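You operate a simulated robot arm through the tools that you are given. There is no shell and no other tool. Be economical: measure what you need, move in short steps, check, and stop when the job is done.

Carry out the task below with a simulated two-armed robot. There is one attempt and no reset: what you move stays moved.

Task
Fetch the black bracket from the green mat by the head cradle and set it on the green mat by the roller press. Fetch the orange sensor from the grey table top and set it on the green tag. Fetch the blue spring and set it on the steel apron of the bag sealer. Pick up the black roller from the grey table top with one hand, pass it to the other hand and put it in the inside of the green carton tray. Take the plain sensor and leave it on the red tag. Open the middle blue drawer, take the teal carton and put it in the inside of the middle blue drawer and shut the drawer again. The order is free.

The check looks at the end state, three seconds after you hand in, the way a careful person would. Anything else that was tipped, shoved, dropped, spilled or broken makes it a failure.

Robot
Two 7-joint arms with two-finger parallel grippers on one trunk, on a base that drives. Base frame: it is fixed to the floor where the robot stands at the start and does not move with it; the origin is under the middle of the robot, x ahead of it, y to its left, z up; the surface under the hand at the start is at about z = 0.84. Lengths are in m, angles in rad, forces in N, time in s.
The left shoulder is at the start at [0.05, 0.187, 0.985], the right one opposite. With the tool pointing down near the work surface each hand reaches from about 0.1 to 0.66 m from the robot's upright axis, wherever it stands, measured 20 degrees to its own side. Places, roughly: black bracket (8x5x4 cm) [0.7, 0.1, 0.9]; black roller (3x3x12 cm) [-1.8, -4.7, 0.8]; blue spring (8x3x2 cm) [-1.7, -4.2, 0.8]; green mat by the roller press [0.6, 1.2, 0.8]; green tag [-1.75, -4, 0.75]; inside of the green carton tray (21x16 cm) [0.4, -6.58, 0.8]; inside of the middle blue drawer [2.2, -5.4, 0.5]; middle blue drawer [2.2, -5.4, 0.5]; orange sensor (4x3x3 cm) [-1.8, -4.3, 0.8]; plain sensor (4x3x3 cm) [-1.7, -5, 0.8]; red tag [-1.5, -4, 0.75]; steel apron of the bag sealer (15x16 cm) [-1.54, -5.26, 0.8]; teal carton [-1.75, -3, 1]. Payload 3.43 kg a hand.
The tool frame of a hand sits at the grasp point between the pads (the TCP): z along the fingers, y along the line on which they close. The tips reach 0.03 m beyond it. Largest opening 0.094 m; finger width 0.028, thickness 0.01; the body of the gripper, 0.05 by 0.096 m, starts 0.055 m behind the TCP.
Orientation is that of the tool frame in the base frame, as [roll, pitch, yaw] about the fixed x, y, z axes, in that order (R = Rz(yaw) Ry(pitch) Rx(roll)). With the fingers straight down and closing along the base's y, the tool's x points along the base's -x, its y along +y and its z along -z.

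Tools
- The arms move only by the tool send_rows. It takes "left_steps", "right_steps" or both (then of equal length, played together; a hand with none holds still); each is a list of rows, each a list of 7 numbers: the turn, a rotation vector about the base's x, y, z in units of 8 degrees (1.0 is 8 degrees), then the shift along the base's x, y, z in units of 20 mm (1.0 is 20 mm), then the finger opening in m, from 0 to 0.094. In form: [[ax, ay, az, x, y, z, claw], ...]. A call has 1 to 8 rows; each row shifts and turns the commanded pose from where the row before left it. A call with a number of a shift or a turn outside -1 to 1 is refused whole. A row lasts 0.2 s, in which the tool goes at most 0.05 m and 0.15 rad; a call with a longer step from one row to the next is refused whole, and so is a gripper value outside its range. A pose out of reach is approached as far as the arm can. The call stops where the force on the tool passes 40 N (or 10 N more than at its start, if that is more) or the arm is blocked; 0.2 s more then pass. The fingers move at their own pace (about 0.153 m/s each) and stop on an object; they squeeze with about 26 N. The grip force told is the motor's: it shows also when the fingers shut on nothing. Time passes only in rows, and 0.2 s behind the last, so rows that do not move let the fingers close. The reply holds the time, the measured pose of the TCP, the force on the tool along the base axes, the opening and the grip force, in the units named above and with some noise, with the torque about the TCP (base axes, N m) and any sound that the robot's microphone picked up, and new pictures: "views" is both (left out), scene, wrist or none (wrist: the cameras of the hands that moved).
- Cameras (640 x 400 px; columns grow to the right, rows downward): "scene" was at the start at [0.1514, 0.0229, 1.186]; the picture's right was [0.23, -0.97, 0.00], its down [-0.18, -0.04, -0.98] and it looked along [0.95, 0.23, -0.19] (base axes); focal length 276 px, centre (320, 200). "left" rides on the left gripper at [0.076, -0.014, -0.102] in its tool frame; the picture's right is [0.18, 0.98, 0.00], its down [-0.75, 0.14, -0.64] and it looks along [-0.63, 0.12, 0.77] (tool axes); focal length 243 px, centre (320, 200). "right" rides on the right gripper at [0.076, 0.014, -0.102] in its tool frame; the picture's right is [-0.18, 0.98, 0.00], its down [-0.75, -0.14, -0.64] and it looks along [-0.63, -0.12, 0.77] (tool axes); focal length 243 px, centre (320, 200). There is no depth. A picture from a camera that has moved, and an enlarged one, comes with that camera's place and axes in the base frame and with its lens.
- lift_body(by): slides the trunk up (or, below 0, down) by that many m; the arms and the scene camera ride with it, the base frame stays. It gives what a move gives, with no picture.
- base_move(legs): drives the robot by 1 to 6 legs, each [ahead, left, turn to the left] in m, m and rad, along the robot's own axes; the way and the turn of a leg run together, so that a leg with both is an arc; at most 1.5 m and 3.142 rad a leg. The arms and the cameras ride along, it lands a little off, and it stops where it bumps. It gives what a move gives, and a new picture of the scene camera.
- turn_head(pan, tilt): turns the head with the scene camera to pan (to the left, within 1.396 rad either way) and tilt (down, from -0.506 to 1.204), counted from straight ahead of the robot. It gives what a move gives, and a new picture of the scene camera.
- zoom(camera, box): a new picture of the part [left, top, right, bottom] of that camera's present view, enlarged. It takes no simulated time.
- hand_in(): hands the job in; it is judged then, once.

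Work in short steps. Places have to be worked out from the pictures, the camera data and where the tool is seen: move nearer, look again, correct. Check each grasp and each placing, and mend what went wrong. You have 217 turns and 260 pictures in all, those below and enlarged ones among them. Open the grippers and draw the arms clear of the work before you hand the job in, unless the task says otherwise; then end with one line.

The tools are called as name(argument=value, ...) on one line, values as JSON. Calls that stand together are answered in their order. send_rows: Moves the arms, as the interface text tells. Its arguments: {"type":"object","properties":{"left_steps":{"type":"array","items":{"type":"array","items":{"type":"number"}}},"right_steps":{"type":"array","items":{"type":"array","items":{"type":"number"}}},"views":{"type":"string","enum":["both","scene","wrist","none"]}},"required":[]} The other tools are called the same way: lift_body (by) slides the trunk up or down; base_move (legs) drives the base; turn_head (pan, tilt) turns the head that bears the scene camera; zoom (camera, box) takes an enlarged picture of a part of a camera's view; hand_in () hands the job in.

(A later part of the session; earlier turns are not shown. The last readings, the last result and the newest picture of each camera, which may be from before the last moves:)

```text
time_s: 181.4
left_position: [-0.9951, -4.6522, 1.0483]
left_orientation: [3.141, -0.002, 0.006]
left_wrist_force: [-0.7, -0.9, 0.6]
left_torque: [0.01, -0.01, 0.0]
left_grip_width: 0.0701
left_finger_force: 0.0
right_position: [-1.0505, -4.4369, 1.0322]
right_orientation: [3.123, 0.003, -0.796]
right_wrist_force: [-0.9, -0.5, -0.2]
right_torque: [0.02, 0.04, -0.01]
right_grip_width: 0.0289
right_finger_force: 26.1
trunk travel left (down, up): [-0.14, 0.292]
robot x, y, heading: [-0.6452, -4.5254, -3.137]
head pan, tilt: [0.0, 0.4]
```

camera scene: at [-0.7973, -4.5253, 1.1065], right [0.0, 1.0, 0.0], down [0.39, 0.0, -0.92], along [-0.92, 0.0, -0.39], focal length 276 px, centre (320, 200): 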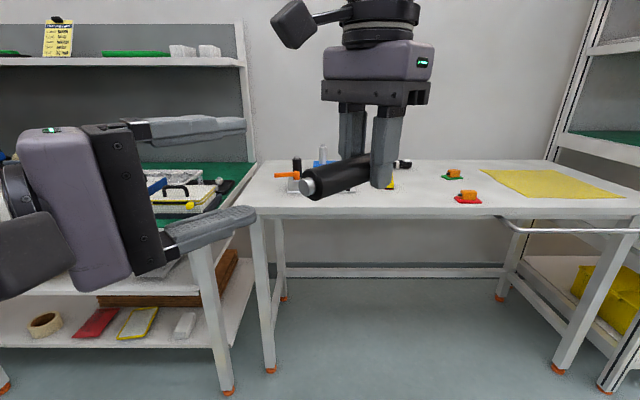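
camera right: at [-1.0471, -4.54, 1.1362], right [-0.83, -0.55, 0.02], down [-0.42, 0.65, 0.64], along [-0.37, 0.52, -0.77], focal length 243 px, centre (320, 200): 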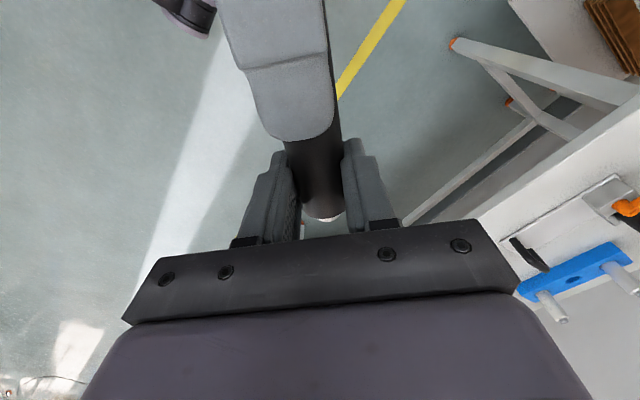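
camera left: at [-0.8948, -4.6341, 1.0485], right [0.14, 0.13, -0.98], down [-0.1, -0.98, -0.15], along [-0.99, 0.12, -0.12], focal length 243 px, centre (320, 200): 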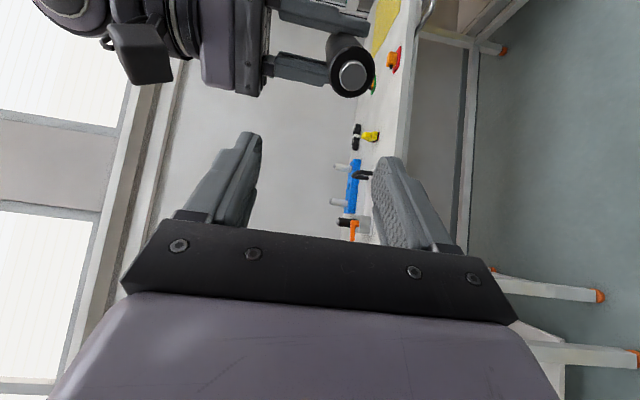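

Next, the green carton tray. I turn left to face -y and look.

base_move(legs=[[0.0, 0.0, 1.571]])

turn_head(pan=0.55, tilt=0.25)

```text
time_s: 185.6
left_position: [-0.5231, -4.8726, 1.0501]
left_orientation: [3.141, 0.0, 1.577]
left_wrist_force: [-0.2, 0.3, 0.5]
left_torque: [-0.01, 0.0, 0.0]
left_grip_width: 0.0699
left_finger_force: 0.0
right_position: [-0.7388, -4.9276, 1.0329]
right_orientation: [3.122, 0.002, 0.771]
right_wrist_force: [0.2, 0.4, -1.1]
right_torque: [-0.04, 0.03, 0.01]
right_grip_width: 0.0288
right_finger_force: 26.1
trunk travel left (down, up): [-0.14, 0.292]
robot x, y, heading: [-0.6487, -4.5263, -1.571]
head pan, tilt: [0.0, 0.4]
camera scene: at [-0.6462, -4.6759, 1.1065], right [-1.0, 0.0, 0.0], down [0.0, 0.39, -0.92], along [0.0, -0.92, -0.39], focal length 276 px, centre (320, 200)
```

scene: 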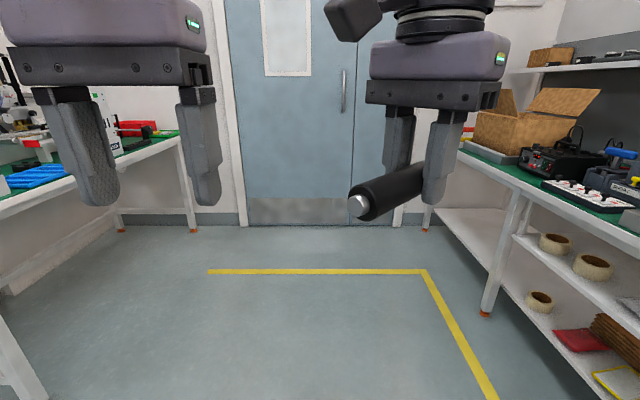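

```text
time_s: 186.6
left_position: [-0.5229, -4.874, 1.0489]
left_orientation: [3.141, 0.0, 1.574]
left_wrist_force: [0.9, -0.6, -0.1]
left_torque: [0.02, -0.03, 0.0]
left_grip_width: 0.0698
left_finger_force: 0.1
right_position: [-0.7383, -4.9284, 1.0325]
right_orientation: [3.123, -0.001, 0.771]
right_wrist_force: [0.1, -0.2, -0.6]
right_torque: [-0.08, 0.04, 0.01]
right_grip_width: 0.029
right_finger_force: 25.8
trunk travel left (down, up): [-0.14, 0.292]
robot x, y, heading: [-0.6505, -4.5263, -1.572]
head pan, tilt: [0.55, 0.25]
camera scene: at [-0.5975, -4.6629, 1.1204], right [-0.85, -0.52, 0.0], down [-0.13, 0.21, -0.97], along [0.51, -0.83, -0.25], focal length 276 px, centre (320, 200)
```

scene: 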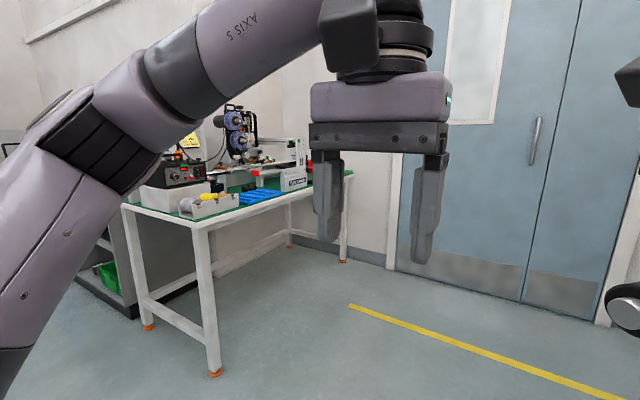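

The table's front edge is at x≈0.34, running along y from -5.3 to -6.6. I drive to (-0.65,-5.6), turn to face +x, and look.

base_move(legs=[[1.1, 0.0, 0.0], [0.0, 0.0, 1.571], [0.15, -0.55, 0.0]])

turn_head(pan=-0.2, tilt=0.4)

```text
time_s: 200.9
left_position: [-0.1536, -6.0614, 1.0486]
left_orientation: [-3.14, 0.002, 3.13]
left_wrist_force: [0.8, -0.1, -0.3]
left_torque: [0.0, 0.02, 0.0]
left_grip_width: 0.0701
left_finger_force: 0.1
right_position: [-0.1044, -6.2785, 1.0327]
right_orientation: [3.123, 0.001, 2.328]
right_wrist_force: [-0.7, -0.5, 1.3]
right_torque: [-0.05, -0.06, -0.02]
right_grip_width: 0.0287
right_finger_force: 25.6
trunk travel left (down, up): [-0.14, 0.292]
robot x, y, heading: [-0.4996, -6.1822, -0.014]
head pan, tilt: [0.55, 0.25]
camera scene: at [-0.3621, -6.1339, 1.1204], right [0.51, -0.86, 0.0], down [-0.21, -0.13, -0.97], along [0.83, 0.49, -0.25], focal length 276 px, centre (320, 200)
```

scene: 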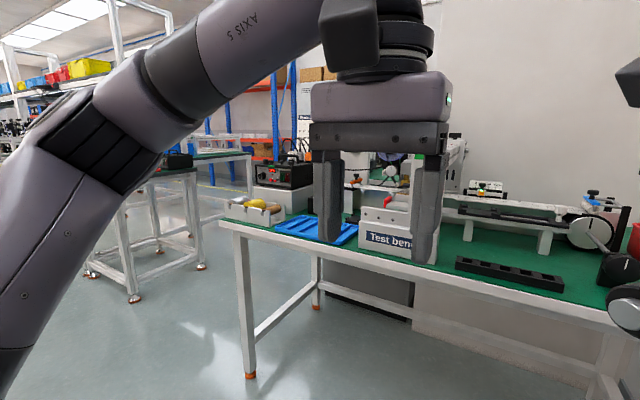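

```text
time_s: 202.0
left_position: [-0.1534, -6.0603, 1.0502]
left_orientation: [3.142, 0.0, 3.131]
left_wrist_force: [0.3, 0.1, -0.1]
left_torque: [-0.02, 0.0, -0.03]
left_grip_width: 0.0702
left_finger_force: 0.0
right_position: [-0.103, -6.278, 1.0325]
right_orientation: [3.122, 0.001, 2.326]
right_wrist_force: [-1.5, 0.4, 0.2]
right_torque: [-0.02, 0.02, 0.0]
right_grip_width: 0.029
right_finger_force: 25.8
trunk travel left (down, up): [-0.14, 0.292]
robot x, y, heading: [-0.5037, -6.1834, -0.017]
head pan, tilt: [-0.201, 0.4]
camera scene: at [-0.3519, -6.2012, 1.1065], right [-0.21, -0.98, 0.0], down [-0.38, 0.08, -0.92], along [0.9, -0.2, -0.39], focal length 276 px, centre (320, 200)
```

scene: 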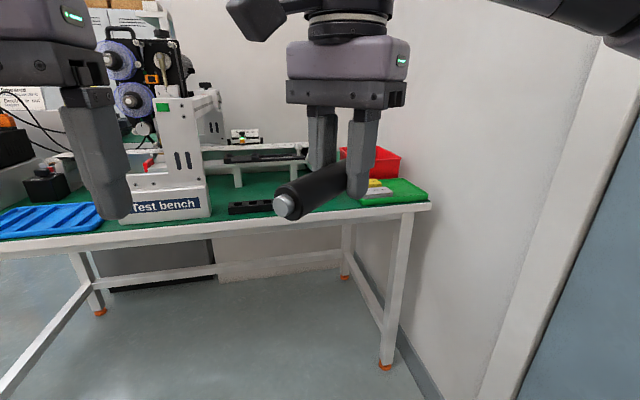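

The green tray is at about (0.44,-6.61). I drive to about (-0.08,-6.35) and look down.

base_move(legs=[[0.0, -0.16, 0.015], [0.42, 0.0, 0.0]])

turn_head(pan=-0.35, tilt=0.65)

```text
time_s: 206.3
left_position: [0.2631, -6.2161, 1.0488]
left_orientation: [3.142, 0.003, -3.136]
left_wrist_force: [-0.1, -0.4, 0.1]
left_torque: [-0.01, 0.0, 0.0]
left_grip_width: 0.0702
left_finger_force: 0.1
right_position: [0.3182, -6.4331, 1.0328]
right_orientation: [3.122, 0.001, 2.344]
right_wrist_force: [0.7, -0.4, 0.0]
right_torque: [-0.03, -0.01, -0.02]
right_grip_width: 0.0288
right_finger_force: 26.1
trunk travel left (down, up): [-0.14, 0.292]
robot x, y, heading: [-0.0834, -6.3421, 0.002]
head pan, tilt: [-0.201, 0.4]
camera scene: at [0.0672, -6.3594, 1.1064], right [-0.2, -0.98, 0.0], down [-0.38, 0.08, -0.92], along [0.9, -0.18, -0.39], focal length 276 px, centre (320, 200)
```

scene: 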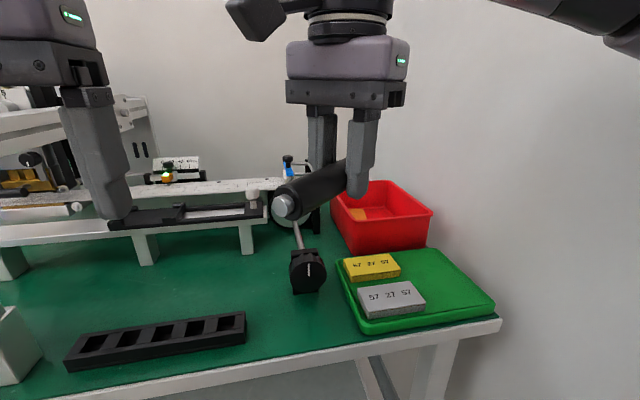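

```text
time_s: 207.0
left_position: [0.2633, -6.2168, 1.0496]
left_orientation: [3.14, 0.002, -3.137]
left_wrist_force: [0.2, -0.3, -0.6]
left_torque: [0.0, 0.03, -0.01]
left_grip_width: 0.07
left_finger_force: 0.1
right_position: [0.3178, -6.4333, 1.0324]
right_orientation: [3.12, 0.002, 2.343]
right_wrist_force: [0.0, 0.0, -0.6]
right_torque: [-0.03, 0.0, 0.01]
right_grip_width: 0.029
right_finger_force: 26.0
trunk travel left (down, up): [-0.14, 0.292]
robot x, y, heading: [-0.0817, -6.3465, 0.003]
head pan, tilt: [-0.351, 0.649]
camera scene: at [0.0579, -6.3708, 1.084], right [-0.34, -0.94, 0.0], down [-0.57, 0.21, -0.8], along [0.75, -0.27, -0.6], focal length 276 px, centre (320, 200)
```

scene: 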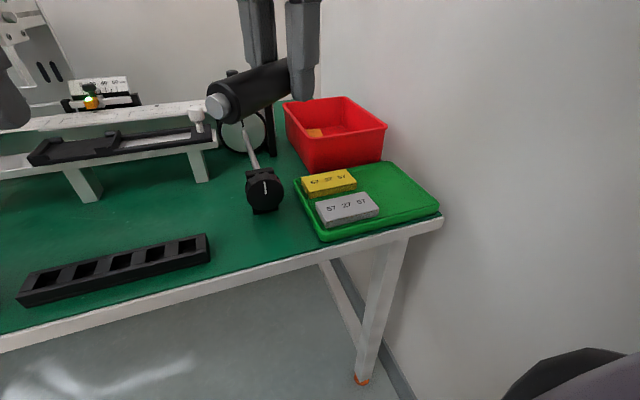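

The tray spans x 0.33–0.50, y -6.475 to -6.69. Two blocks take the left half, so the roller goes along x at (0.415,-6.64), which means right TCP (0.445,-6.64) with yaw π.

send_rows(right_steps=[[0, 0, 0.72, 0.78, -1, 0, 0.01], [0, 0, 0.72, 0.78, -1, 0, 0.01], [0, 0, 0.72, 0.78, -1, 0, 0.01], [0, 0, 0.72, 0.78, -1, 0, 0.01], [0, 0, 0.72, 0.78, -1, 0, 0.01], [0, 0, 0.72, 0.78, -1, -0.3, 0.01], [0, 0, 0.72, 0.78, -1, -0.3, 0.01], [0, 0, 0.72, 0.78, -1, -0.3, 0.01]], views="none")

send_rows(right_steps=[[0, 0, 0, 0.1, -0.8, -0.8, 0.01], [0, 0, 0, 0, -0.8, -0.8, 0.01], [0, 0, 0, 0, -0.75, -0.8, 0.01], [0, 0, 0, 0, 0, -0.8, 0.01]], views="both")

```text
time_s: 208.8
left_position: [0.2636, -6.2157, 1.05]
left_orientation: [-3.14, 0.001, -3.138]
left_wrist_force: [-0.2, -0.5, -0.1]
left_torque: [0.03, 0.0, -0.03]
left_grip_width: 0.0698
left_finger_force: 0.0
right_position: [0.4422, -6.5925, 1.0155]
right_orientation: [3.122, 0.002, -3.132]
right_wrist_force: [1.6, 0.5, 0.4]
right_torque: [0.01, -0.06, 0.0]
right_grip_width: 0.0288
right_finger_force: 25.6
trunk travel left (down, up): [-0.14, 0.292]
robot x, y, heading: [-0.0841, -6.3477, -0.0]
head pan, tilt: [-0.351, 0.649]
```

```text
time_s: 210.0
left_position: [0.2533, -6.1905, 1.0483]
left_orientation: [-3.115, 0.013, -3.131]
left_wrist_force: [0.9, 0.0, 0.2]
left_torque: [-0.09, 0.01, -0.01]
left_grip_width: 0.0698
left_finger_force: 0.1
right_position: [0.4387, -6.5807, 0.9749]
right_orientation: [-3.089, 0.031, -3.06]
right_wrist_force: [1.7, -1.5, -2.0]
right_torque: [0.08, 0.02, -0.02]
right_grip_width: 0.0286
right_finger_force: 25.6
trunk travel left (down, up): [-0.14, 0.292]
robot x, y, heading: [-0.0886, -6.3383, 0.008]
head pan, tilt: [-0.351, 0.649]
stopped in row 4 (right hand): the arm was blocked; the commanded pose is now the measured one
camera scene: at [0.0486, -6.3453, 1.085], right [-0.34, -0.94, 0.02], down [-0.56, 0.18, -0.81], along [0.76, -0.28, -0.59], focal length 276 px, centre (320, 200)
camera right: at [0.3573, -6.5662, 1.0749], right [0.1, 0.99, -0.04], down [0.74, -0.05, 0.67], along [0.67, -0.1, -0.74], focal length 243 px, centre (320, 200)
```

scene: 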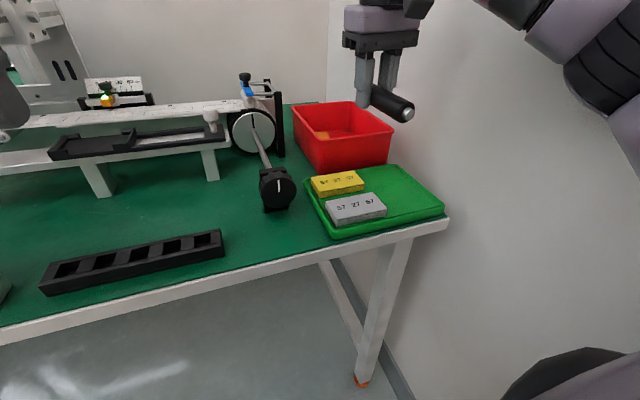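
right: 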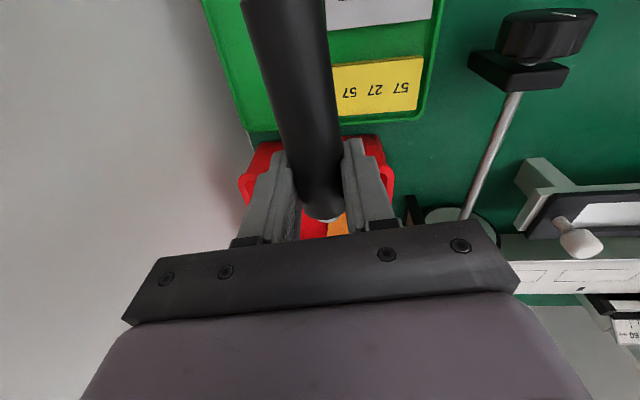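

The right elbow touches the wall. I pull the arm back toward +y, and will approach at a diagonal heading instead.

send_rows(right_steps=[[0, 0, 0, -0.3, 0.8, 0.3, 0.01], [0, 0, 0, -0.5, 1, 0.5, 0.01], [0, 0, 0, -0.5, 1, 0.5, 0.01], [0, 0, 0, -0.5, 1, 0.5, 0.01], [0, 0, 0, -0.5, 1, 0.5, 0.01], [0, 0, 0, -0.5, 1, 0, 0.01], [0, 0, 0, -0.5, 1, 0, 0.01], [0, 0, 0, -0.5, 1, 0, 0.01]], views="scene")

```text
time_s: 211.8
left_position: [0.2625, -6.2144, 1.0497]
left_orientation: [3.141, 0.003, -3.134]
left_wrist_force: [-0.7, 0.5, -0.5]
left_torque: [0.01, 0.01, 0.03]
left_grip_width: 0.0702
left_finger_force: 0.0
right_position: [0.3687, -6.4542, 1.0067]
right_orientation: [-3.13, 0.016, -3.082]
right_wrist_force: [-0.4, -0.6, -0.3]
right_torque: [0.03, 0.02, 0.04]
right_grip_width: 0.0293
right_finger_force: 26.2
trunk travel left (down, up): [-0.14, 0.292]
robot x, y, heading: [-0.086, -6.3404, 0.008]
head pan, tilt: [-0.351, 0.649]
camera scene: at [0.0573, -6.3687, 1.084], right [-0.34, -0.94, 0.0], down [-0.57, 0.21, -0.8], along [0.75, -0.27, -0.6], focal length 276 px, centre (320, 200)
```

scene: 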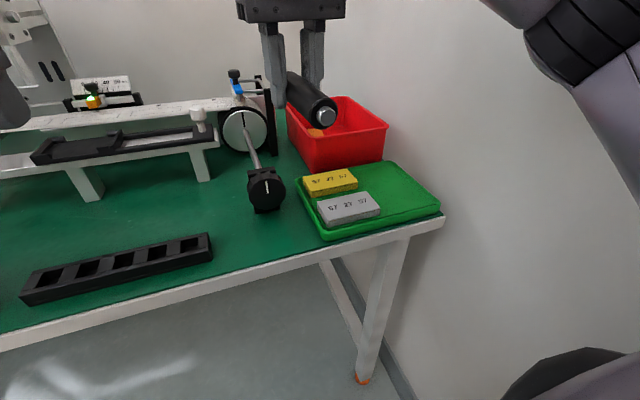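

I shift left and back, then turn right about 0.75 rad and look.

base_move(legs=[[-0.1, 0.15, 0.0], [0.0, 0.0, -0.75], [0.12, 0.0, 0.0]])

turn_head(pan=0.0, tilt=0.65)

```text
time_s: 216.7
left_position: [0.2335, -6.3975, 1.0547]
left_orientation: [-3.133, 0.017, 2.393]
left_wrist_force: [0.5, 0.0, -0.2]
left_torque: [-0.02, -0.01, 0.0]
left_grip_width: 0.0702
left_finger_force: 0.0
right_position: [0.1502, -6.6437, 1.0185]
right_orientation: [-3.123, 0.039, 2.45]
right_wrist_force: [-1.3, -0.3, 0.3]
right_torque: [-0.05, 0.0, 0.01]
right_grip_width: 0.0286
right_finger_force: 26.3
trunk travel left (down, up): [-0.14, 0.292]
robot x, y, heading: [-0.0988, -6.2639, -0.75]
head pan, tilt: [-0.351, 0.649]
stopped in leg 3: the robot was blocked; the commanded pose is now the measured one
camera scene: at [-0.0214, -6.3675, 1.0869], right [-0.89, -0.45, 0.0], down [-0.27, 0.53, -0.81], along [0.36, -0.72, -0.59], focal length 276 px, centre (320, 200)
```

scene: 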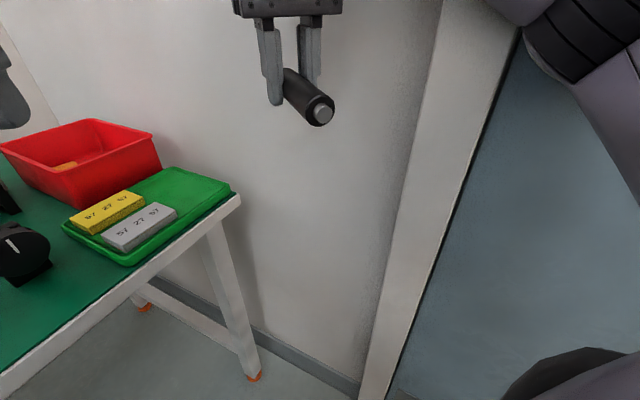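

```text
time_s: 217.6
left_position: [0.2346, -6.3963, 1.0552]
left_orientation: [-3.134, 0.021, 2.395]
left_wrist_force: [-0.3, 0.1, 0.2]
left_torque: [0.01, 0.02, 0.03]
left_grip_width: 0.07
left_finger_force: 0.1
right_position: [0.1505, -6.6428, 1.0193]
right_orientation: [-3.119, 0.04, 2.451]
right_wrist_force: [0.5, -0.2, -0.2]
right_torque: [-0.03, -0.02, -0.01]
right_grip_width: 0.0289
right_finger_force: 25.8
trunk travel left (down, up): [-0.14, 0.292]
robot x, y, heading: [-0.0999, -6.2661, -0.752]
head pan, tilt: [0.0, 0.649]
camera scene: at [0.0024, -6.3483, 1.0864], right [-0.68, -0.73, 0.01], down [-0.44, 0.4, -0.81], along [0.59, -0.55, -0.59], focal length 276 px, centre (320, 200)
```

scene: 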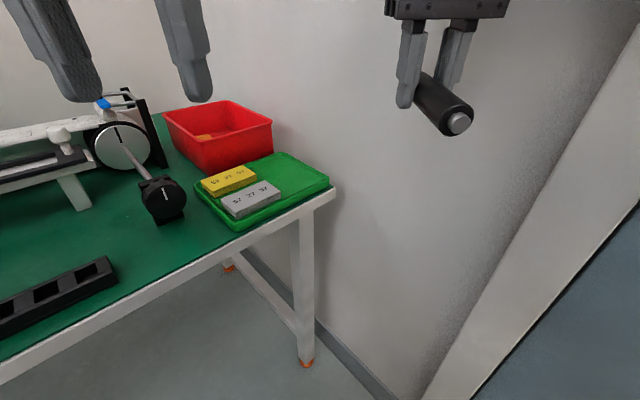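

The base is blocked here (elbow or corner). A better way is heading 0 with the robot further from the wall, so the right arm reaches nearly extended.

base_move(legs=[[-0.12, 0.0, 0.0], [0.0, 0.0, 0.752]])

```text
time_s: 220.8
left_position: [0.1609, -6.0597, 1.0495]
left_orientation: [3.142, 0.001, -3.142]
left_wrist_force: [-0.4, -0.2, 0.8]
left_torque: [0.0, 0.01, 0.0]
left_grip_width: 0.0699
left_finger_force: 0.0
right_position: [0.2665, -6.2984, 1.0082]
right_orientation: [-3.129, 0.016, -3.085]
right_wrist_force: [-0.9, 0.2, 0.1]
right_torque: [0.01, 0.0, 0.0]
right_grip_width: 0.0286
right_finger_force: 25.7
trunk travel left (down, up): [-0.14, 0.292]
robot x, y, heading: [-0.1892, -6.1846, -0.003]
head pan, tilt: [0.0, 0.649]
camera scene: at [-0.0397, -6.183, 1.0839], right [0.0, -1.0, 0.0], down [-0.6, 0.0, -0.8], along [0.8, 0.0, -0.6], focal length 276 px, centre (320, 200)
```

scene: 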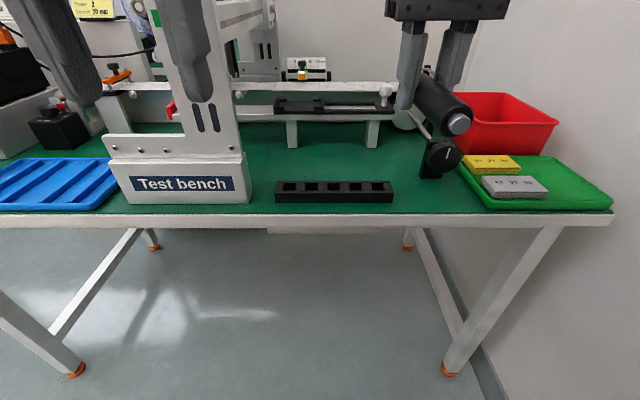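

I retract the left hand a bit, then advance 0.13 m and reach out with the right.

send_rows(left_steps=[[0, 0, 0, -1, 0.2, 0, 0.07], [0, 0, 0, -1, 0.2, 0, 0.07], [0, 0, 0, -1, 0.2, 0, 0.07], [0, 0, 0, -1, 0.2, 0, 0.07]], views="none")

base_move(legs=[[0.13, 0.02, 0.0]])

send_rows(right_steps=[[0, 0, -0.2, 0.3, -1, 0, 0.01], [0, 0, -0.2, 0.3, -1, 0, 0.01], [0, 0, 0, 0.3, -1, 0, 0.01], [0, 0, 0, 0.3, -1, 0, 0.01], [0, 0, 0, 0.3, -1, 0, 0.01], [0, 0, 0, 0.3, -1, 0, 0.01], [0, 0, 0, 0.2, -1, 0, 0.01], [0, 0, 0, 0, -1, 0, 0.01]], views="none")

```text
time_s: 221.7
left_position: [0.0935, -6.0428, 1.0496]
left_orientation: [-3.136, -0.004, -3.125]
left_wrist_force: [8.3, 0.4, 2.6]
left_torque: [-0.04, 1.19, 0.17]
left_grip_width: 0.07
left_finger_force: 0.0
right_position: [0.2676, -6.2976, 1.0082]
right_orientation: [-3.131, 0.019, -3.086]
right_wrist_force: [-0.6, -0.1, -0.1]
right_torque: [0.01, -0.02, -0.03]
right_grip_width: 0.029
right_finger_force: 26.0
trunk travel left (down, up): [-0.14, 0.292]
robot x, y, heading: [-0.184, -6.1845, -0.003]
head pan, tilt: [0.0, 0.649]
stopped in row 4 (left hand): the force on the tool passed its limit at 58 N (the readings are from after the stop); the commanded pose is now the measured one
```

```text
time_s: 223.0
left_position: [0.2211, -6.0214, 1.0504]
left_orientation: [-3.137, -0.003, -3.126]
left_wrist_force: [16.7, 6.8, 4.6]
left_torque: [-0.77, 2.12, -0.29]
left_grip_width: 0.0698
left_finger_force: 0.1
right_position: [0.3952, -6.2766, 1.0076]
right_orientation: [-3.132, 0.018, -3.085]
right_wrist_force: [0.4, -0.9, -0.5]
right_torque: [-0.02, -0.07, -0.01]
right_grip_width: 0.0288
right_finger_force: 25.4
trunk travel left (down, up): [-0.14, 0.292]
robot x, y, heading: [-0.0604, -6.1633, -0.002]
head pan, tilt: [0.0, 0.649]
camera scene: at [0.0893, -6.1614, 1.0837], right [0.02, -1.0, 0.0], down [-0.61, -0.01, -0.8], along [0.8, 0.01, -0.61], focal length 276 px, centre (320, 200)
```

scene: 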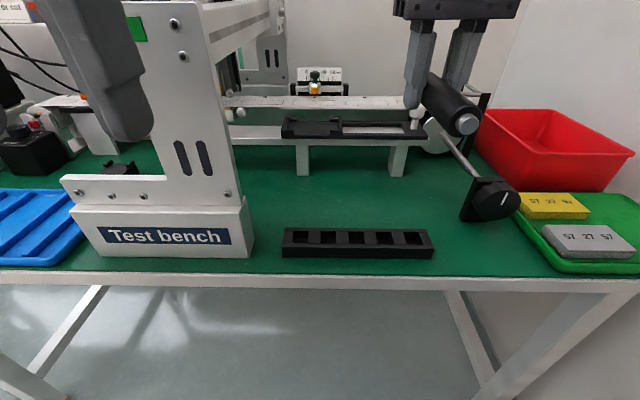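

```text
time_s: 224.8
left_position: [0.2214, -6.0226, 1.0508]
left_orientation: [-3.136, -0.005, -3.126]
left_wrist_force: [11.5, 4.0, 4.7]
left_torque: [-0.49, 1.53, -0.11]
left_grip_width: 0.07
left_finger_force: 0.1
right_position: [0.4351, -6.4396, 1.0077]
right_orientation: [-3.132, 0.018, -3.14]
right_wrist_force: [-0.1, 0.0, -0.2]
right_torque: [0.04, -0.04, 0.03]
right_grip_width: 0.029
right_finger_force: 25.9
trunk travel left (down, up): [-0.14, 0.292]
robot x, y, heading: [-0.0592, -6.1643, -0.002]
head pan, tilt: [0.0, 0.649]
```

Left hand is pressing against my own body; I ease it forward while the right continues toward y=-6.64.

send_rows(left_steps=[[0, 0, 0, 0.8, 0, 0, 0.07], [0, 0, 0, 0.7, 0, 0, 0.07], [0, 0, 0, 0, 0, 0, 0.07], [0, 0, 0, 0, 0, 0, 0.07], [0, 0, 0, 0, 0, 0, 0.07], [0, 0, 0, 0, 0, 0, 0.07], [0, 0, 0, 0, 0, 0, 0.07], [0, 0, 0, 0, 0, 0, 0.07]], right_steps=[[0, 0, 0, 0.1, -1, 0, 0.01], [0, 0, 0, 0.1, -1, 0, 0.01], [0, 0, 0, 0.1, -1, 0, 0.01], [0, 0, 0, 0.1, -1, -0.2, 0.01], [0, 0, 0, 0, -1, -0.3, 0.01], [0, 0, 0, 0, -1, -0.5, 0.01], [0, 0, 0, 0, -1, -0.5, 0.01], [0, 0, 0, 0, -1, -0.5, 0.01]], views="both")

```text
time_s: 226.6
left_position: [0.2524, -6.0215, 1.0499]
left_orientation: [-3.135, -0.003, -3.125]
left_wrist_force: [0.2, -0.3, 0.4]
left_torque: [0.01, -0.01, -0.02]
left_grip_width: 0.0699
left_finger_force: 0.1
right_position: [0.4434, -6.5988, 0.9673]
right_orientation: [-3.13, 0.02, 3.142]
right_wrist_force: [0.5, 0.2, -1.0]
right_torque: [-0.01, -0.01, 0.01]
right_grip_width: 0.0291
right_finger_force: 26.0
trunk travel left (down, up): [-0.14, 0.292]
robot x, y, heading: [-0.0565, -6.1639, -0.004]
head pan, tilt: [0.0, 0.649]
camera scene: at [0.0892, -6.1633, 1.084], right [0.0, -1.0, 0.0], down [-0.6, 0.0, -0.8], along [0.8, 0.0, -0.6], focal length 276 px, centre (320, 200)
camera right: at [0.3653, -6.582, 1.0687], right [0.18, 0.98, -0.01], down [0.74, -0.13, 0.66], along [0.65, -0.13, -0.75], focal length 243 px, centre (320, 200)
camera left: at [0.175, -6.0367, 1.1533], right [-0.2, 0.98, 0.0], down [0.75, 0.16, 0.64], along [0.63, 0.12, -0.77], focal length 243 px, centre (320, 200)
```

scene: 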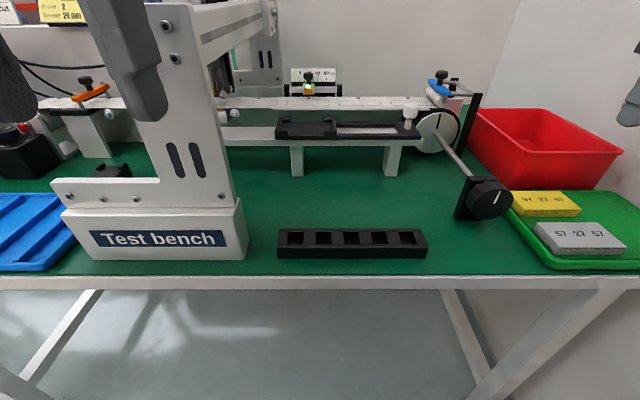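
right: 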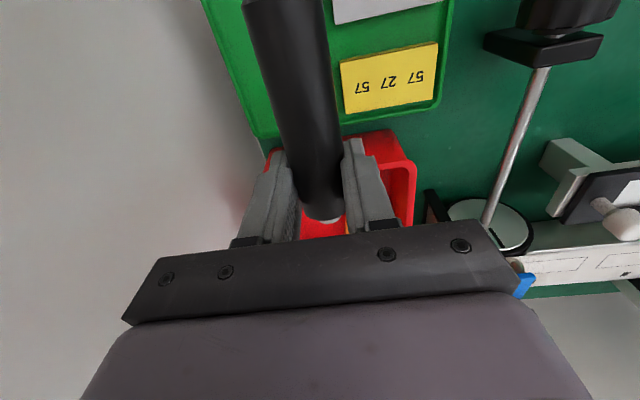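
left: 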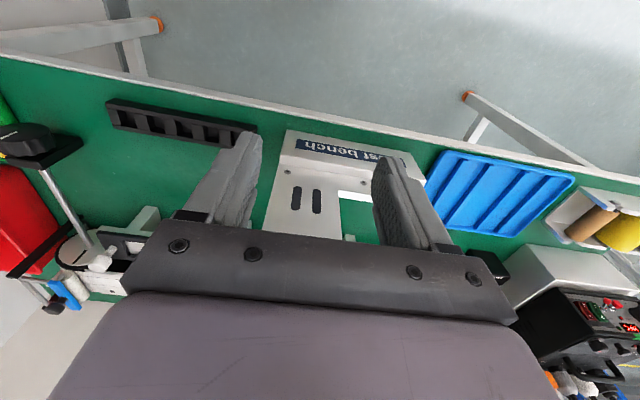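

No blocking now. I shift to y=-6.632 and descend to z≈0.83.

send_rows(right_steps=[[0, 0, 0, 0.05, -0.8, -0.5, 0.01], [0, 0, 0, 0, -0.8, -0.9, 0.01], [0, 0, 0, 0, -0.05, -1, 0.01], [0, 0, 0, 0, 0, -1, 0.01], [0, 0, 0, 0, 0, -1, 0.01], [0, 0, 0, 0, 0, -1, 0.01], [0, 0, 0, 0, 0, -1, 0.01]], views="both")

```text
time_s: 228.2
left_position: [0.2524, -6.0217, 1.0494]
left_orientation: [-3.135, -0.004, -3.126]
left_wrist_force: [-0.1, -0.1, -0.8]
left_torque: [-0.04, 0.01, 0.03]
left_grip_width: 0.07
left_finger_force: 0.1
right_position: [0.4384, -6.6241, 0.8382]
right_orientation: [-3.13, 0.018, -3.14]
right_wrist_force: [0.5, -0.6, -0.4]
right_torque: [-0.01, -0.03, -0.01]
right_grip_width: 0.029
right_finger_force: 26.3
right hand out of reach, approached as far as the arm can: row 2
trunk travel left (down, up): [-0.14, 0.292]
robot x, y, heading: [-0.0569, -6.1649, -0.001]
head pan, tilt: [0.0, 0.649]
camera scene: at [0.0892, -6.1632, 1.084], right [0.0, -1.0, 0.0], down [-0.6, 0.0, -0.8], along [0.8, 0.0, -0.6], focal length 276 px, centre (320, 200)
camera right: at [0.3606, -6.6084, 0.9391], right [0.18, 0.98, -0.01], down [0.74, -0.13, 0.66], along [0.65, -0.13, -0.75], focal length 243 px, centre (320, 200)
```

scene: 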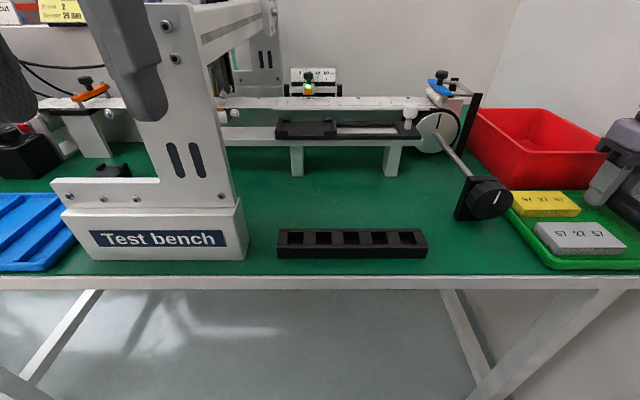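
right: 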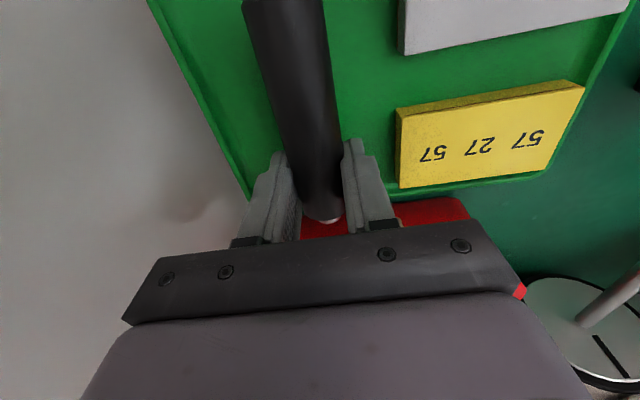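

Good clearance. I shift 8 mm forward, lower 2 cm more and look with the head.

send_rows(right_steps=[[0, 0, 0, 0.4, -0.15, -0.5, 0.01], [0, 0, 0, 0, 0, -0.4, 0.01], [0, 0, 0, 0, 0, -0.2, 0.01]], views="wrist")

turn_head(pan=-0.7, tilt=0.65)

```text
time_s: 229.1
left_position: [0.2502, -6.0214, 1.0493]
left_orientation: [-3.133, -0.002, -3.126]
left_wrist_force: [-0.7, 1.0, -0.1]
left_torque: [0.0, 0.01, -0.01]
left_grip_width: 0.0701
left_finger_force: 0.1
right_position: [0.4459, -6.628, 0.824]
right_orientation: [-3.134, 0.036, -3.141]
right_wrist_force: [-6.4, 2.5, 14.1]
right_torque: [0.22, 0.92, 0.03]
right_grip_width: 0.0293
right_finger_force: 26.3
trunk travel left (down, up): [-0.14, 0.292]
robot x, y, heading: [-0.0581, -6.1655, 0.001]
head pan, tilt: [0.0, 0.649]
stopped in row 3 (right hand): the force on the tool passed its limit at 42 N (the readings are from after the stop); the commanded pose is now the measured one
camera right: at [0.3664, -6.6123, 0.9249], right [0.18, 0.98, 0.0], down [0.73, -0.14, 0.67], along [0.66, -0.12, -0.74], focal length 243 px, centre (320, 200)
```

right: 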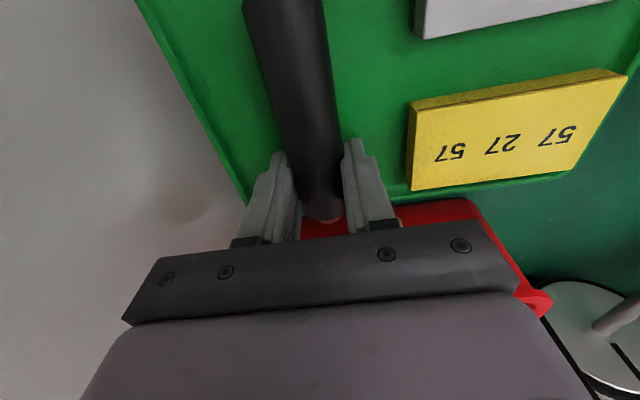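

```text
time_s: 230.2
left_position: [0.2501, -6.0206, 1.0503]
left_orientation: [-3.137, -0.002, -3.126]
left_wrist_force: [-0.5, 0.3, -0.6]
left_torque: [-0.01, -0.02, -0.02]
left_grip_width: 0.07
left_finger_force: 0.1
right_position: [0.4468, -6.6282, 0.8246]
right_orientation: [-3.131, 0.035, -3.141]
right_wrist_force: [-9.6, 2.1, 25.4]
right_torque: [0.58, 0.72, 0.29]
right_grip_width: 0.029
right_finger_force: 25.7
trunk travel left (down, up): [-0.14, 0.292]
robot x, y, heading: [-0.0568, -6.1652, -0.001]
head pan, tilt: [-0.7, 0.649]
camera scene: at [0.0664, -6.2175, 1.0846], right [-0.64, -0.76, 0.0], down [-0.46, 0.39, -0.8], along [0.61, -0.52, -0.6], focal length 276 px, centre (320, 200)
```

scene: 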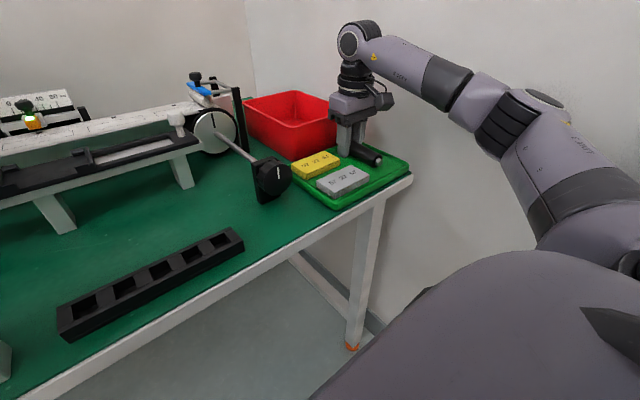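

Contact at z≈0.825 with ~25 N. I zoom to see what touches.

zoom(camera="scene", box=[260, 70, 440, 220])

```text
2.67 times, centred on (350, 145) of scene
camera zoom: at [0.0664, -6.2175, 1.0846], right [-0.64, -0.76, 0.0], down [-0.46, 0.39, -0.8], along [0.61, -0.52, -0.6], focal length 736 px, centre (240, 347)
```

zoom: 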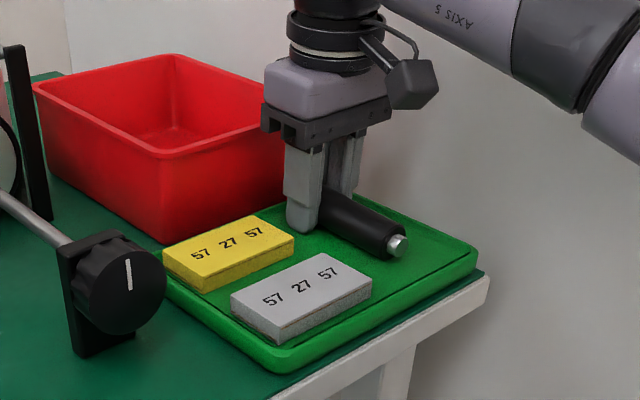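

The roller spans about x 0.38–0.50, so its far end or the palm meets the back rim or red box. I lift 2 cm, shift 2.7 cm back, and come down again.

send_rows(right_steps=[[0, 0, 0, 0, 0, 1, 0.01], [0, -0.1, 0, -0.7, 0, 0, 0.01], [0, -0.1, 0, -0.65, 0, 0, 0.01], [0, 0, 0, 0, 0, -0.7, 0.01], [0, 0, 0, 0, 0, -0.4, 0.01], [0, 0, 0, 0, 0, -0.3, 0.01]], views="none")

zoom(camera="scene", box=[260, 70, 440, 220])

```text
time_s: 231.5
left_position: [0.2509, -6.0204, 1.0503]
left_orientation: [-3.133, -0.002, -3.127]
left_wrist_force: [-0.5, -0.5, 0.0]
left_torque: [0.0, -0.02, 0.04]
left_grip_width: 0.0699
left_finger_force: 0.1
right_position: [0.4212, -6.6284, 0.8259]
right_orientation: [-3.134, 0.079, -3.141]
right_wrist_force: [-7.5, 3.6, 16.4]
right_torque: [0.27, 0.89, 0.1]
right_grip_width: 0.0289
right_finger_force: 26.3
trunk travel left (down, up): [-0.14, 0.292]
robot x, y, heading: [-0.0593, -6.1646, -0.005]
head pan, tilt: [-0.7, 0.649]
stopped in row 6 (right hand): the force on the tool passed its limit at 45 N (the readings are from after the stop); the commanded pose is now the measured one
```

```text
2.67 times, centred on (350, 145) of scene
camera zoom: at [0.0671, -6.2181, 1.0843], right [-0.65, -0.76, 0.0], down [-0.46, 0.39, -0.8], along [0.61, -0.52, -0.6], focal length 736 px, centre (240, 347)
```

zoom: 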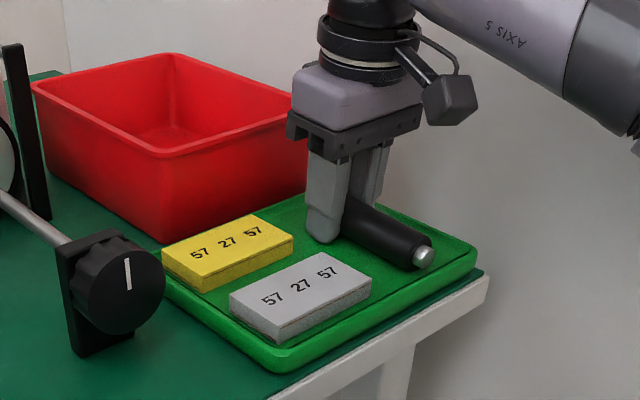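

The hand has pitched about 0.08, so the near end touches first. I lift a bit, level it, and lower.

send_rows(right_steps=[[0, 0.3, 0, 0, 0, 0.6, 0.01], [0, 0.3, 0, 0, 0, 0, 0.01], [0, 0, 0, 0, 0, 0, 0.01], [0, 0, 0, 0, 0, -0.3, 0.01]], views="none")

zoom(camera="scene", box=[290, 100, 410, 200])

```text
time_s: 232.5
left_position: [0.2516, -6.0212, 1.0496]
left_orientation: [-3.136, -0.003, -3.125]
left_wrist_force: [-0.3, -0.3, 0.2]
left_torque: [-0.03, -0.01, -0.01]
left_grip_width: 0.0701
left_finger_force: 0.1
right_position: [0.4234, -6.6295, 0.8277]
right_orientation: [-3.135, -0.009, 3.139]
right_wrist_force: [-0.2, -0.3, -0.4]
right_torque: [0.0, -0.06, -0.01]
right_grip_width: 0.0291
right_finger_force: 26.0
trunk travel left (down, up): [-0.14, 0.292]
robot x, y, heading: [-0.057, -6.1635, -0.002]
head pan, tilt: [-0.7, 0.649]
```

```text
4.00 times, centred on (350, 150) of scene
camera zoom: at [0.0687, -6.2193, 1.0839], right [-0.65, -0.76, 0.0], down [-0.46, 0.39, -0.8], along [0.61, -0.51, -0.6], focal length 1104 px, centre (200, 400)
```

zoom: 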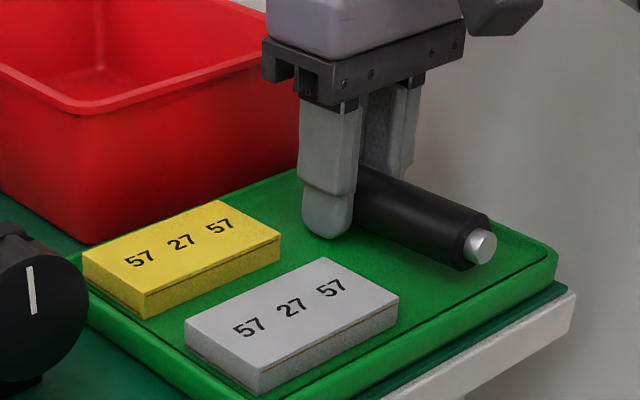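

Level now. I lower in small steps.

send_rows(right_steps=[[0, 0, 0, 0, 0, -0.15, 0.01], [0, 0, 0, 0, 0, -0.15, 0.01], [0, 0, 0, 0, 0, 0, 0.01]], views="none")

```text
time_s: 233.3
left_position: [0.2523, -6.0215, 1.0504]
left_orientation: [-3.137, -0.005, -3.127]
left_wrist_force: [0.0, -0.5, 0.4]
left_torque: [0.04, -0.01, -0.04]
left_grip_width: 0.07
left_finger_force: 0.1
right_position: [0.423, -6.6303, 0.8245]
right_orientation: [-3.133, -0.002, 3.139]
right_wrist_force: [1.4, -3.6, 14.2]
right_torque: [0.24, -0.16, 0.0]
right_grip_width: 0.0288
right_finger_force: 25.7
trunk travel left (down, up): [-0.14, 0.292]
robot x, y, heading: [-0.0619, -6.1615, 0.001]
head pan, tilt: [-0.7, 0.649]
```

Contact. I open gently and rise.

send_rows(right_steps=[[0, 0, 0, 0, 0, 0.05, 0.04], [0, 0, 0, 0, 0, 0, 0.045], [0, 0, 0, 0, 0, 0.3, 0.045], [0, 0, 0, 0, 0, 0.8, 0.045], [0, 0, 0, 0, 0, 1, 0.045], [0, 0, 0, 0, 0, 1, 0.045], [0, 0, 0, 0, 0, 1, 0.045], [0, 0, 0, 0, 0, 1, 0.045]], views="wrist")

zoom(camera="scene", box=[260, 70, 440, 220])

```text
time_s: 235.1
left_position: [0.2525, -6.0228, 1.0487]
left_orientation: [-3.138, -0.004, -3.127]
left_wrist_force: [0.1, 0.2, -0.6]
left_torque: [0.0, 0.01, 0.0]
left_grip_width: 0.0698
left_finger_force: 0.0
right_position: [0.4224, -6.6294, 0.9246]
right_orientation: [-3.133, -0.008, 3.139]
right_wrist_force: [0.5, 0.7, 0.1]
right_torque: [-0.02, 0.02, 0.01]
right_grip_width: 0.0452
right_finger_force: 0.0
trunk travel left (down, up): [-0.14, 0.292]
robot x, y, heading: [-0.0592, -6.1647, -0.001]
head pan, tilt: [-0.7, 0.649]
camera right: at [0.3463, -6.6136, 1.028], right [0.18, 0.98, -0.01], down [0.76, -0.14, 0.64], along [0.62, -0.12, -0.77], focal length 243 px, centre (320, 200)
```

right: 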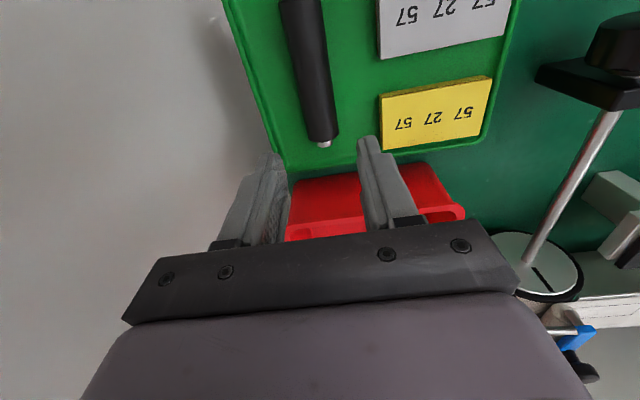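

```text
2.67 times, centred on (350, 145) of scene
camera zoom: at [0.0687, -6.2192, 1.0839], right [-0.65, -0.76, 0.0], down [-0.46, 0.39, -0.8], along [0.61, -0.51, -0.6], focal length 736 px, centre (240, 347)
```

zoom: 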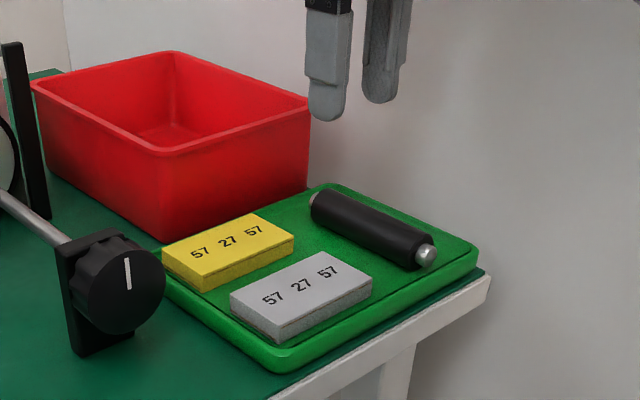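

Roller lies neatly in the tray. I retract the right hand and back off, then go for the teal carton.

send_rows(right_steps=[[0, 0, 0, 0, 0, 1, 0.06], [0, 0, 0, -0.5, 0.5, 1, 0.06], [0, 0, 0, -0.7, 1, 1, 0.06], [0, 0, 0, -0.7, 1, 0.8, 0.06], [0, 0, 0, -0.7, 1, 0, 0.06], [0, 0, 0, -0.7, 1, 0, 0.06], [0, 0, 0, -0.7, 1, 0, 0.06], [0, 0, 0, -0.7, 1, 0, 0.06]], views="none")

base_move(legs=[[-0.6, 0.0, 0.0], [0.0, 1.4, 0.0], [0.0, 1.5, 0.0]])

```text
time_s: 236.9
left_position: [0.2519, -6.0213, 1.0499]
left_orientation: [-3.137, -0.003, -3.128]
left_wrist_force: [-0.4, -0.4, -0.4]
left_torque: [0.03, -0.02, -0.01]
left_grip_width: 0.0701
left_finger_force: 0.1
right_position: [0.3293, -6.4995, 1.0006]
right_orientation: [-3.133, -0.008, 3.141]
right_wrist_force: [0.6, 0.1, -0.6]
right_torque: [-0.01, -0.02, 0.0]
right_grip_width: 0.06
right_finger_force: 0.1
trunk travel left (down, up): [-0.14, 0.292]
robot x, y, heading: [-0.0579, -6.1652, -0.003]
head pan, tilt: [-0.7, 0.649]
```

```text
time_s: 265.2
left_position: [-0.3045, -3.1343, 1.05]
left_orientation: [-3.139, -0.004, -3.141]
left_wrist_force: [-0.4, -0.3, 0.1]
left_torque: [0.02, -0.01, 0.0]
left_grip_width: 0.07
left_finger_force: 0.0
right_position: [-0.2333, -3.6152, 1.001]
right_orientation: [-3.134, -0.008, 3.129]
right_wrist_force: [0.4, -0.2, -0.4]
right_torque: [0.02, 0.02, 0.0]
right_grip_width: 0.0598
right_finger_force: 0.1
trunk travel left (down, up): [-0.14, 0.292]
robot x, y, heading: [-0.6212, -3.2766, -0.016]
head pan, tilt: [-0.7, 0.649]
camera scene: at [-0.4904, -3.3302, 1.084], right [-0.66, -0.75, 0.0], down [-0.46, 0.4, -0.8], along [0.6, -0.52, -0.6], focal length 276 px, centre (320, 200)
```

scene: 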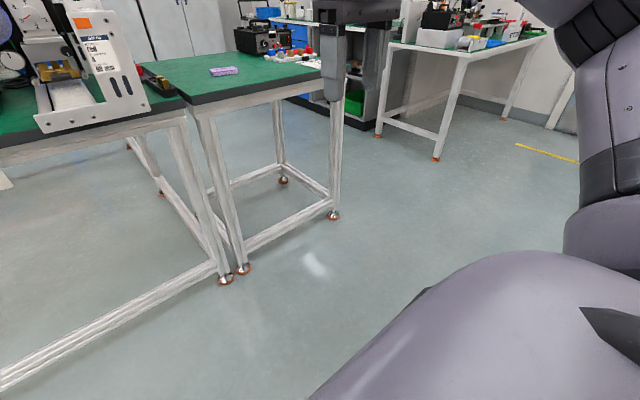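

I turn around to face the rack.

base_move(legs=[[0.0, 0.0, 3.141]])

turn_head(pan=0.0, tilt=0.2)

```text
time_s: 273.0
left_position: [-0.9273, -3.417, 1.0497]
left_orientation: [-3.136, -0.004, 0.025]
left_wrist_force: [-0.3, -0.2, -0.5]
left_torque: [-0.02, -0.01, 0.0]
left_grip_width: 0.07
left_finger_force: 0.1
right_position: [-1.0062, -2.9405, 1.0001]
right_orientation: [-3.133, -0.007, 0.007]
right_wrist_force: [-0.4, -0.2, -0.9]
right_torque: [-0.01, -0.01, -0.02]
right_grip_width: 0.0597
right_finger_force: 0.1
trunk travel left (down, up): [-0.14, 0.292]
robot x, y, heading: [-0.6171, -3.2742, -3.137]
head pan, tilt: [-0.7, 0.649]
camera scene: at [-0.7394, -3.2172, 1.084], right [0.64, 0.77, 0.0], down [0.47, -0.39, -0.8], along [-0.61, 0.51, -0.6], focal length 276 px, centre (320, 200)
```

scene: 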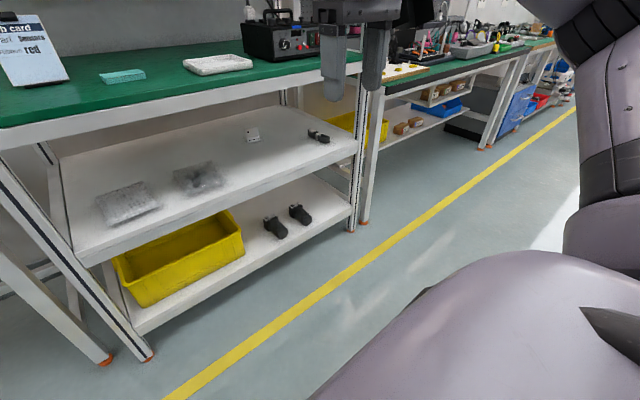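

```text
time_s: 274.0
left_position: [-0.9264, -3.4186, 1.0491]
left_orientation: [-3.137, -0.005, 0.023]
left_wrist_force: [-0.3, 0.5, 1.1]
left_torque: [0.03, 0.02, -0.02]
left_grip_width: 0.0702
left_finger_force: 0.1
right_position: [-1.0073, -2.9406, 0.9993]
right_orientation: [-3.133, -0.007, 0.008]
right_wrist_force: [0.1, 0.9, -0.6]
right_torque: [-0.01, 0.0, 0.0]
right_grip_width: 0.0599
right_finger_force: 0.0
trunk travel left (down, up): [-0.14, 0.292]
robot x, y, heading: [-0.619, -3.2761, -3.134]
head pan, tilt: [0.0, 0.201]
camera scene: at [-0.7658, -3.2732, 1.125], right [-0.01, 1.0, 0.0], down [0.2, 0.0, -0.98], along [-0.98, -0.01, -0.2], focal length 276 px, centre (320, 200)
```

scene: 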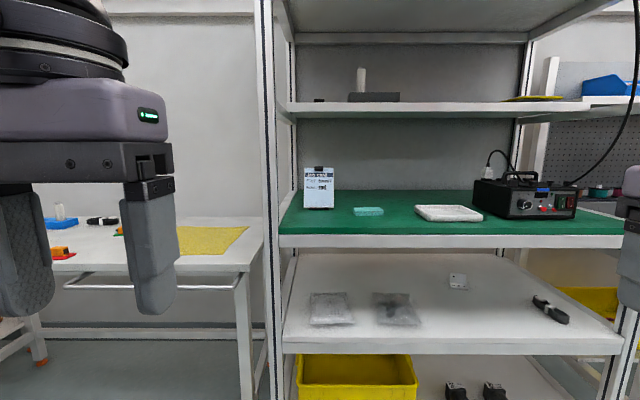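

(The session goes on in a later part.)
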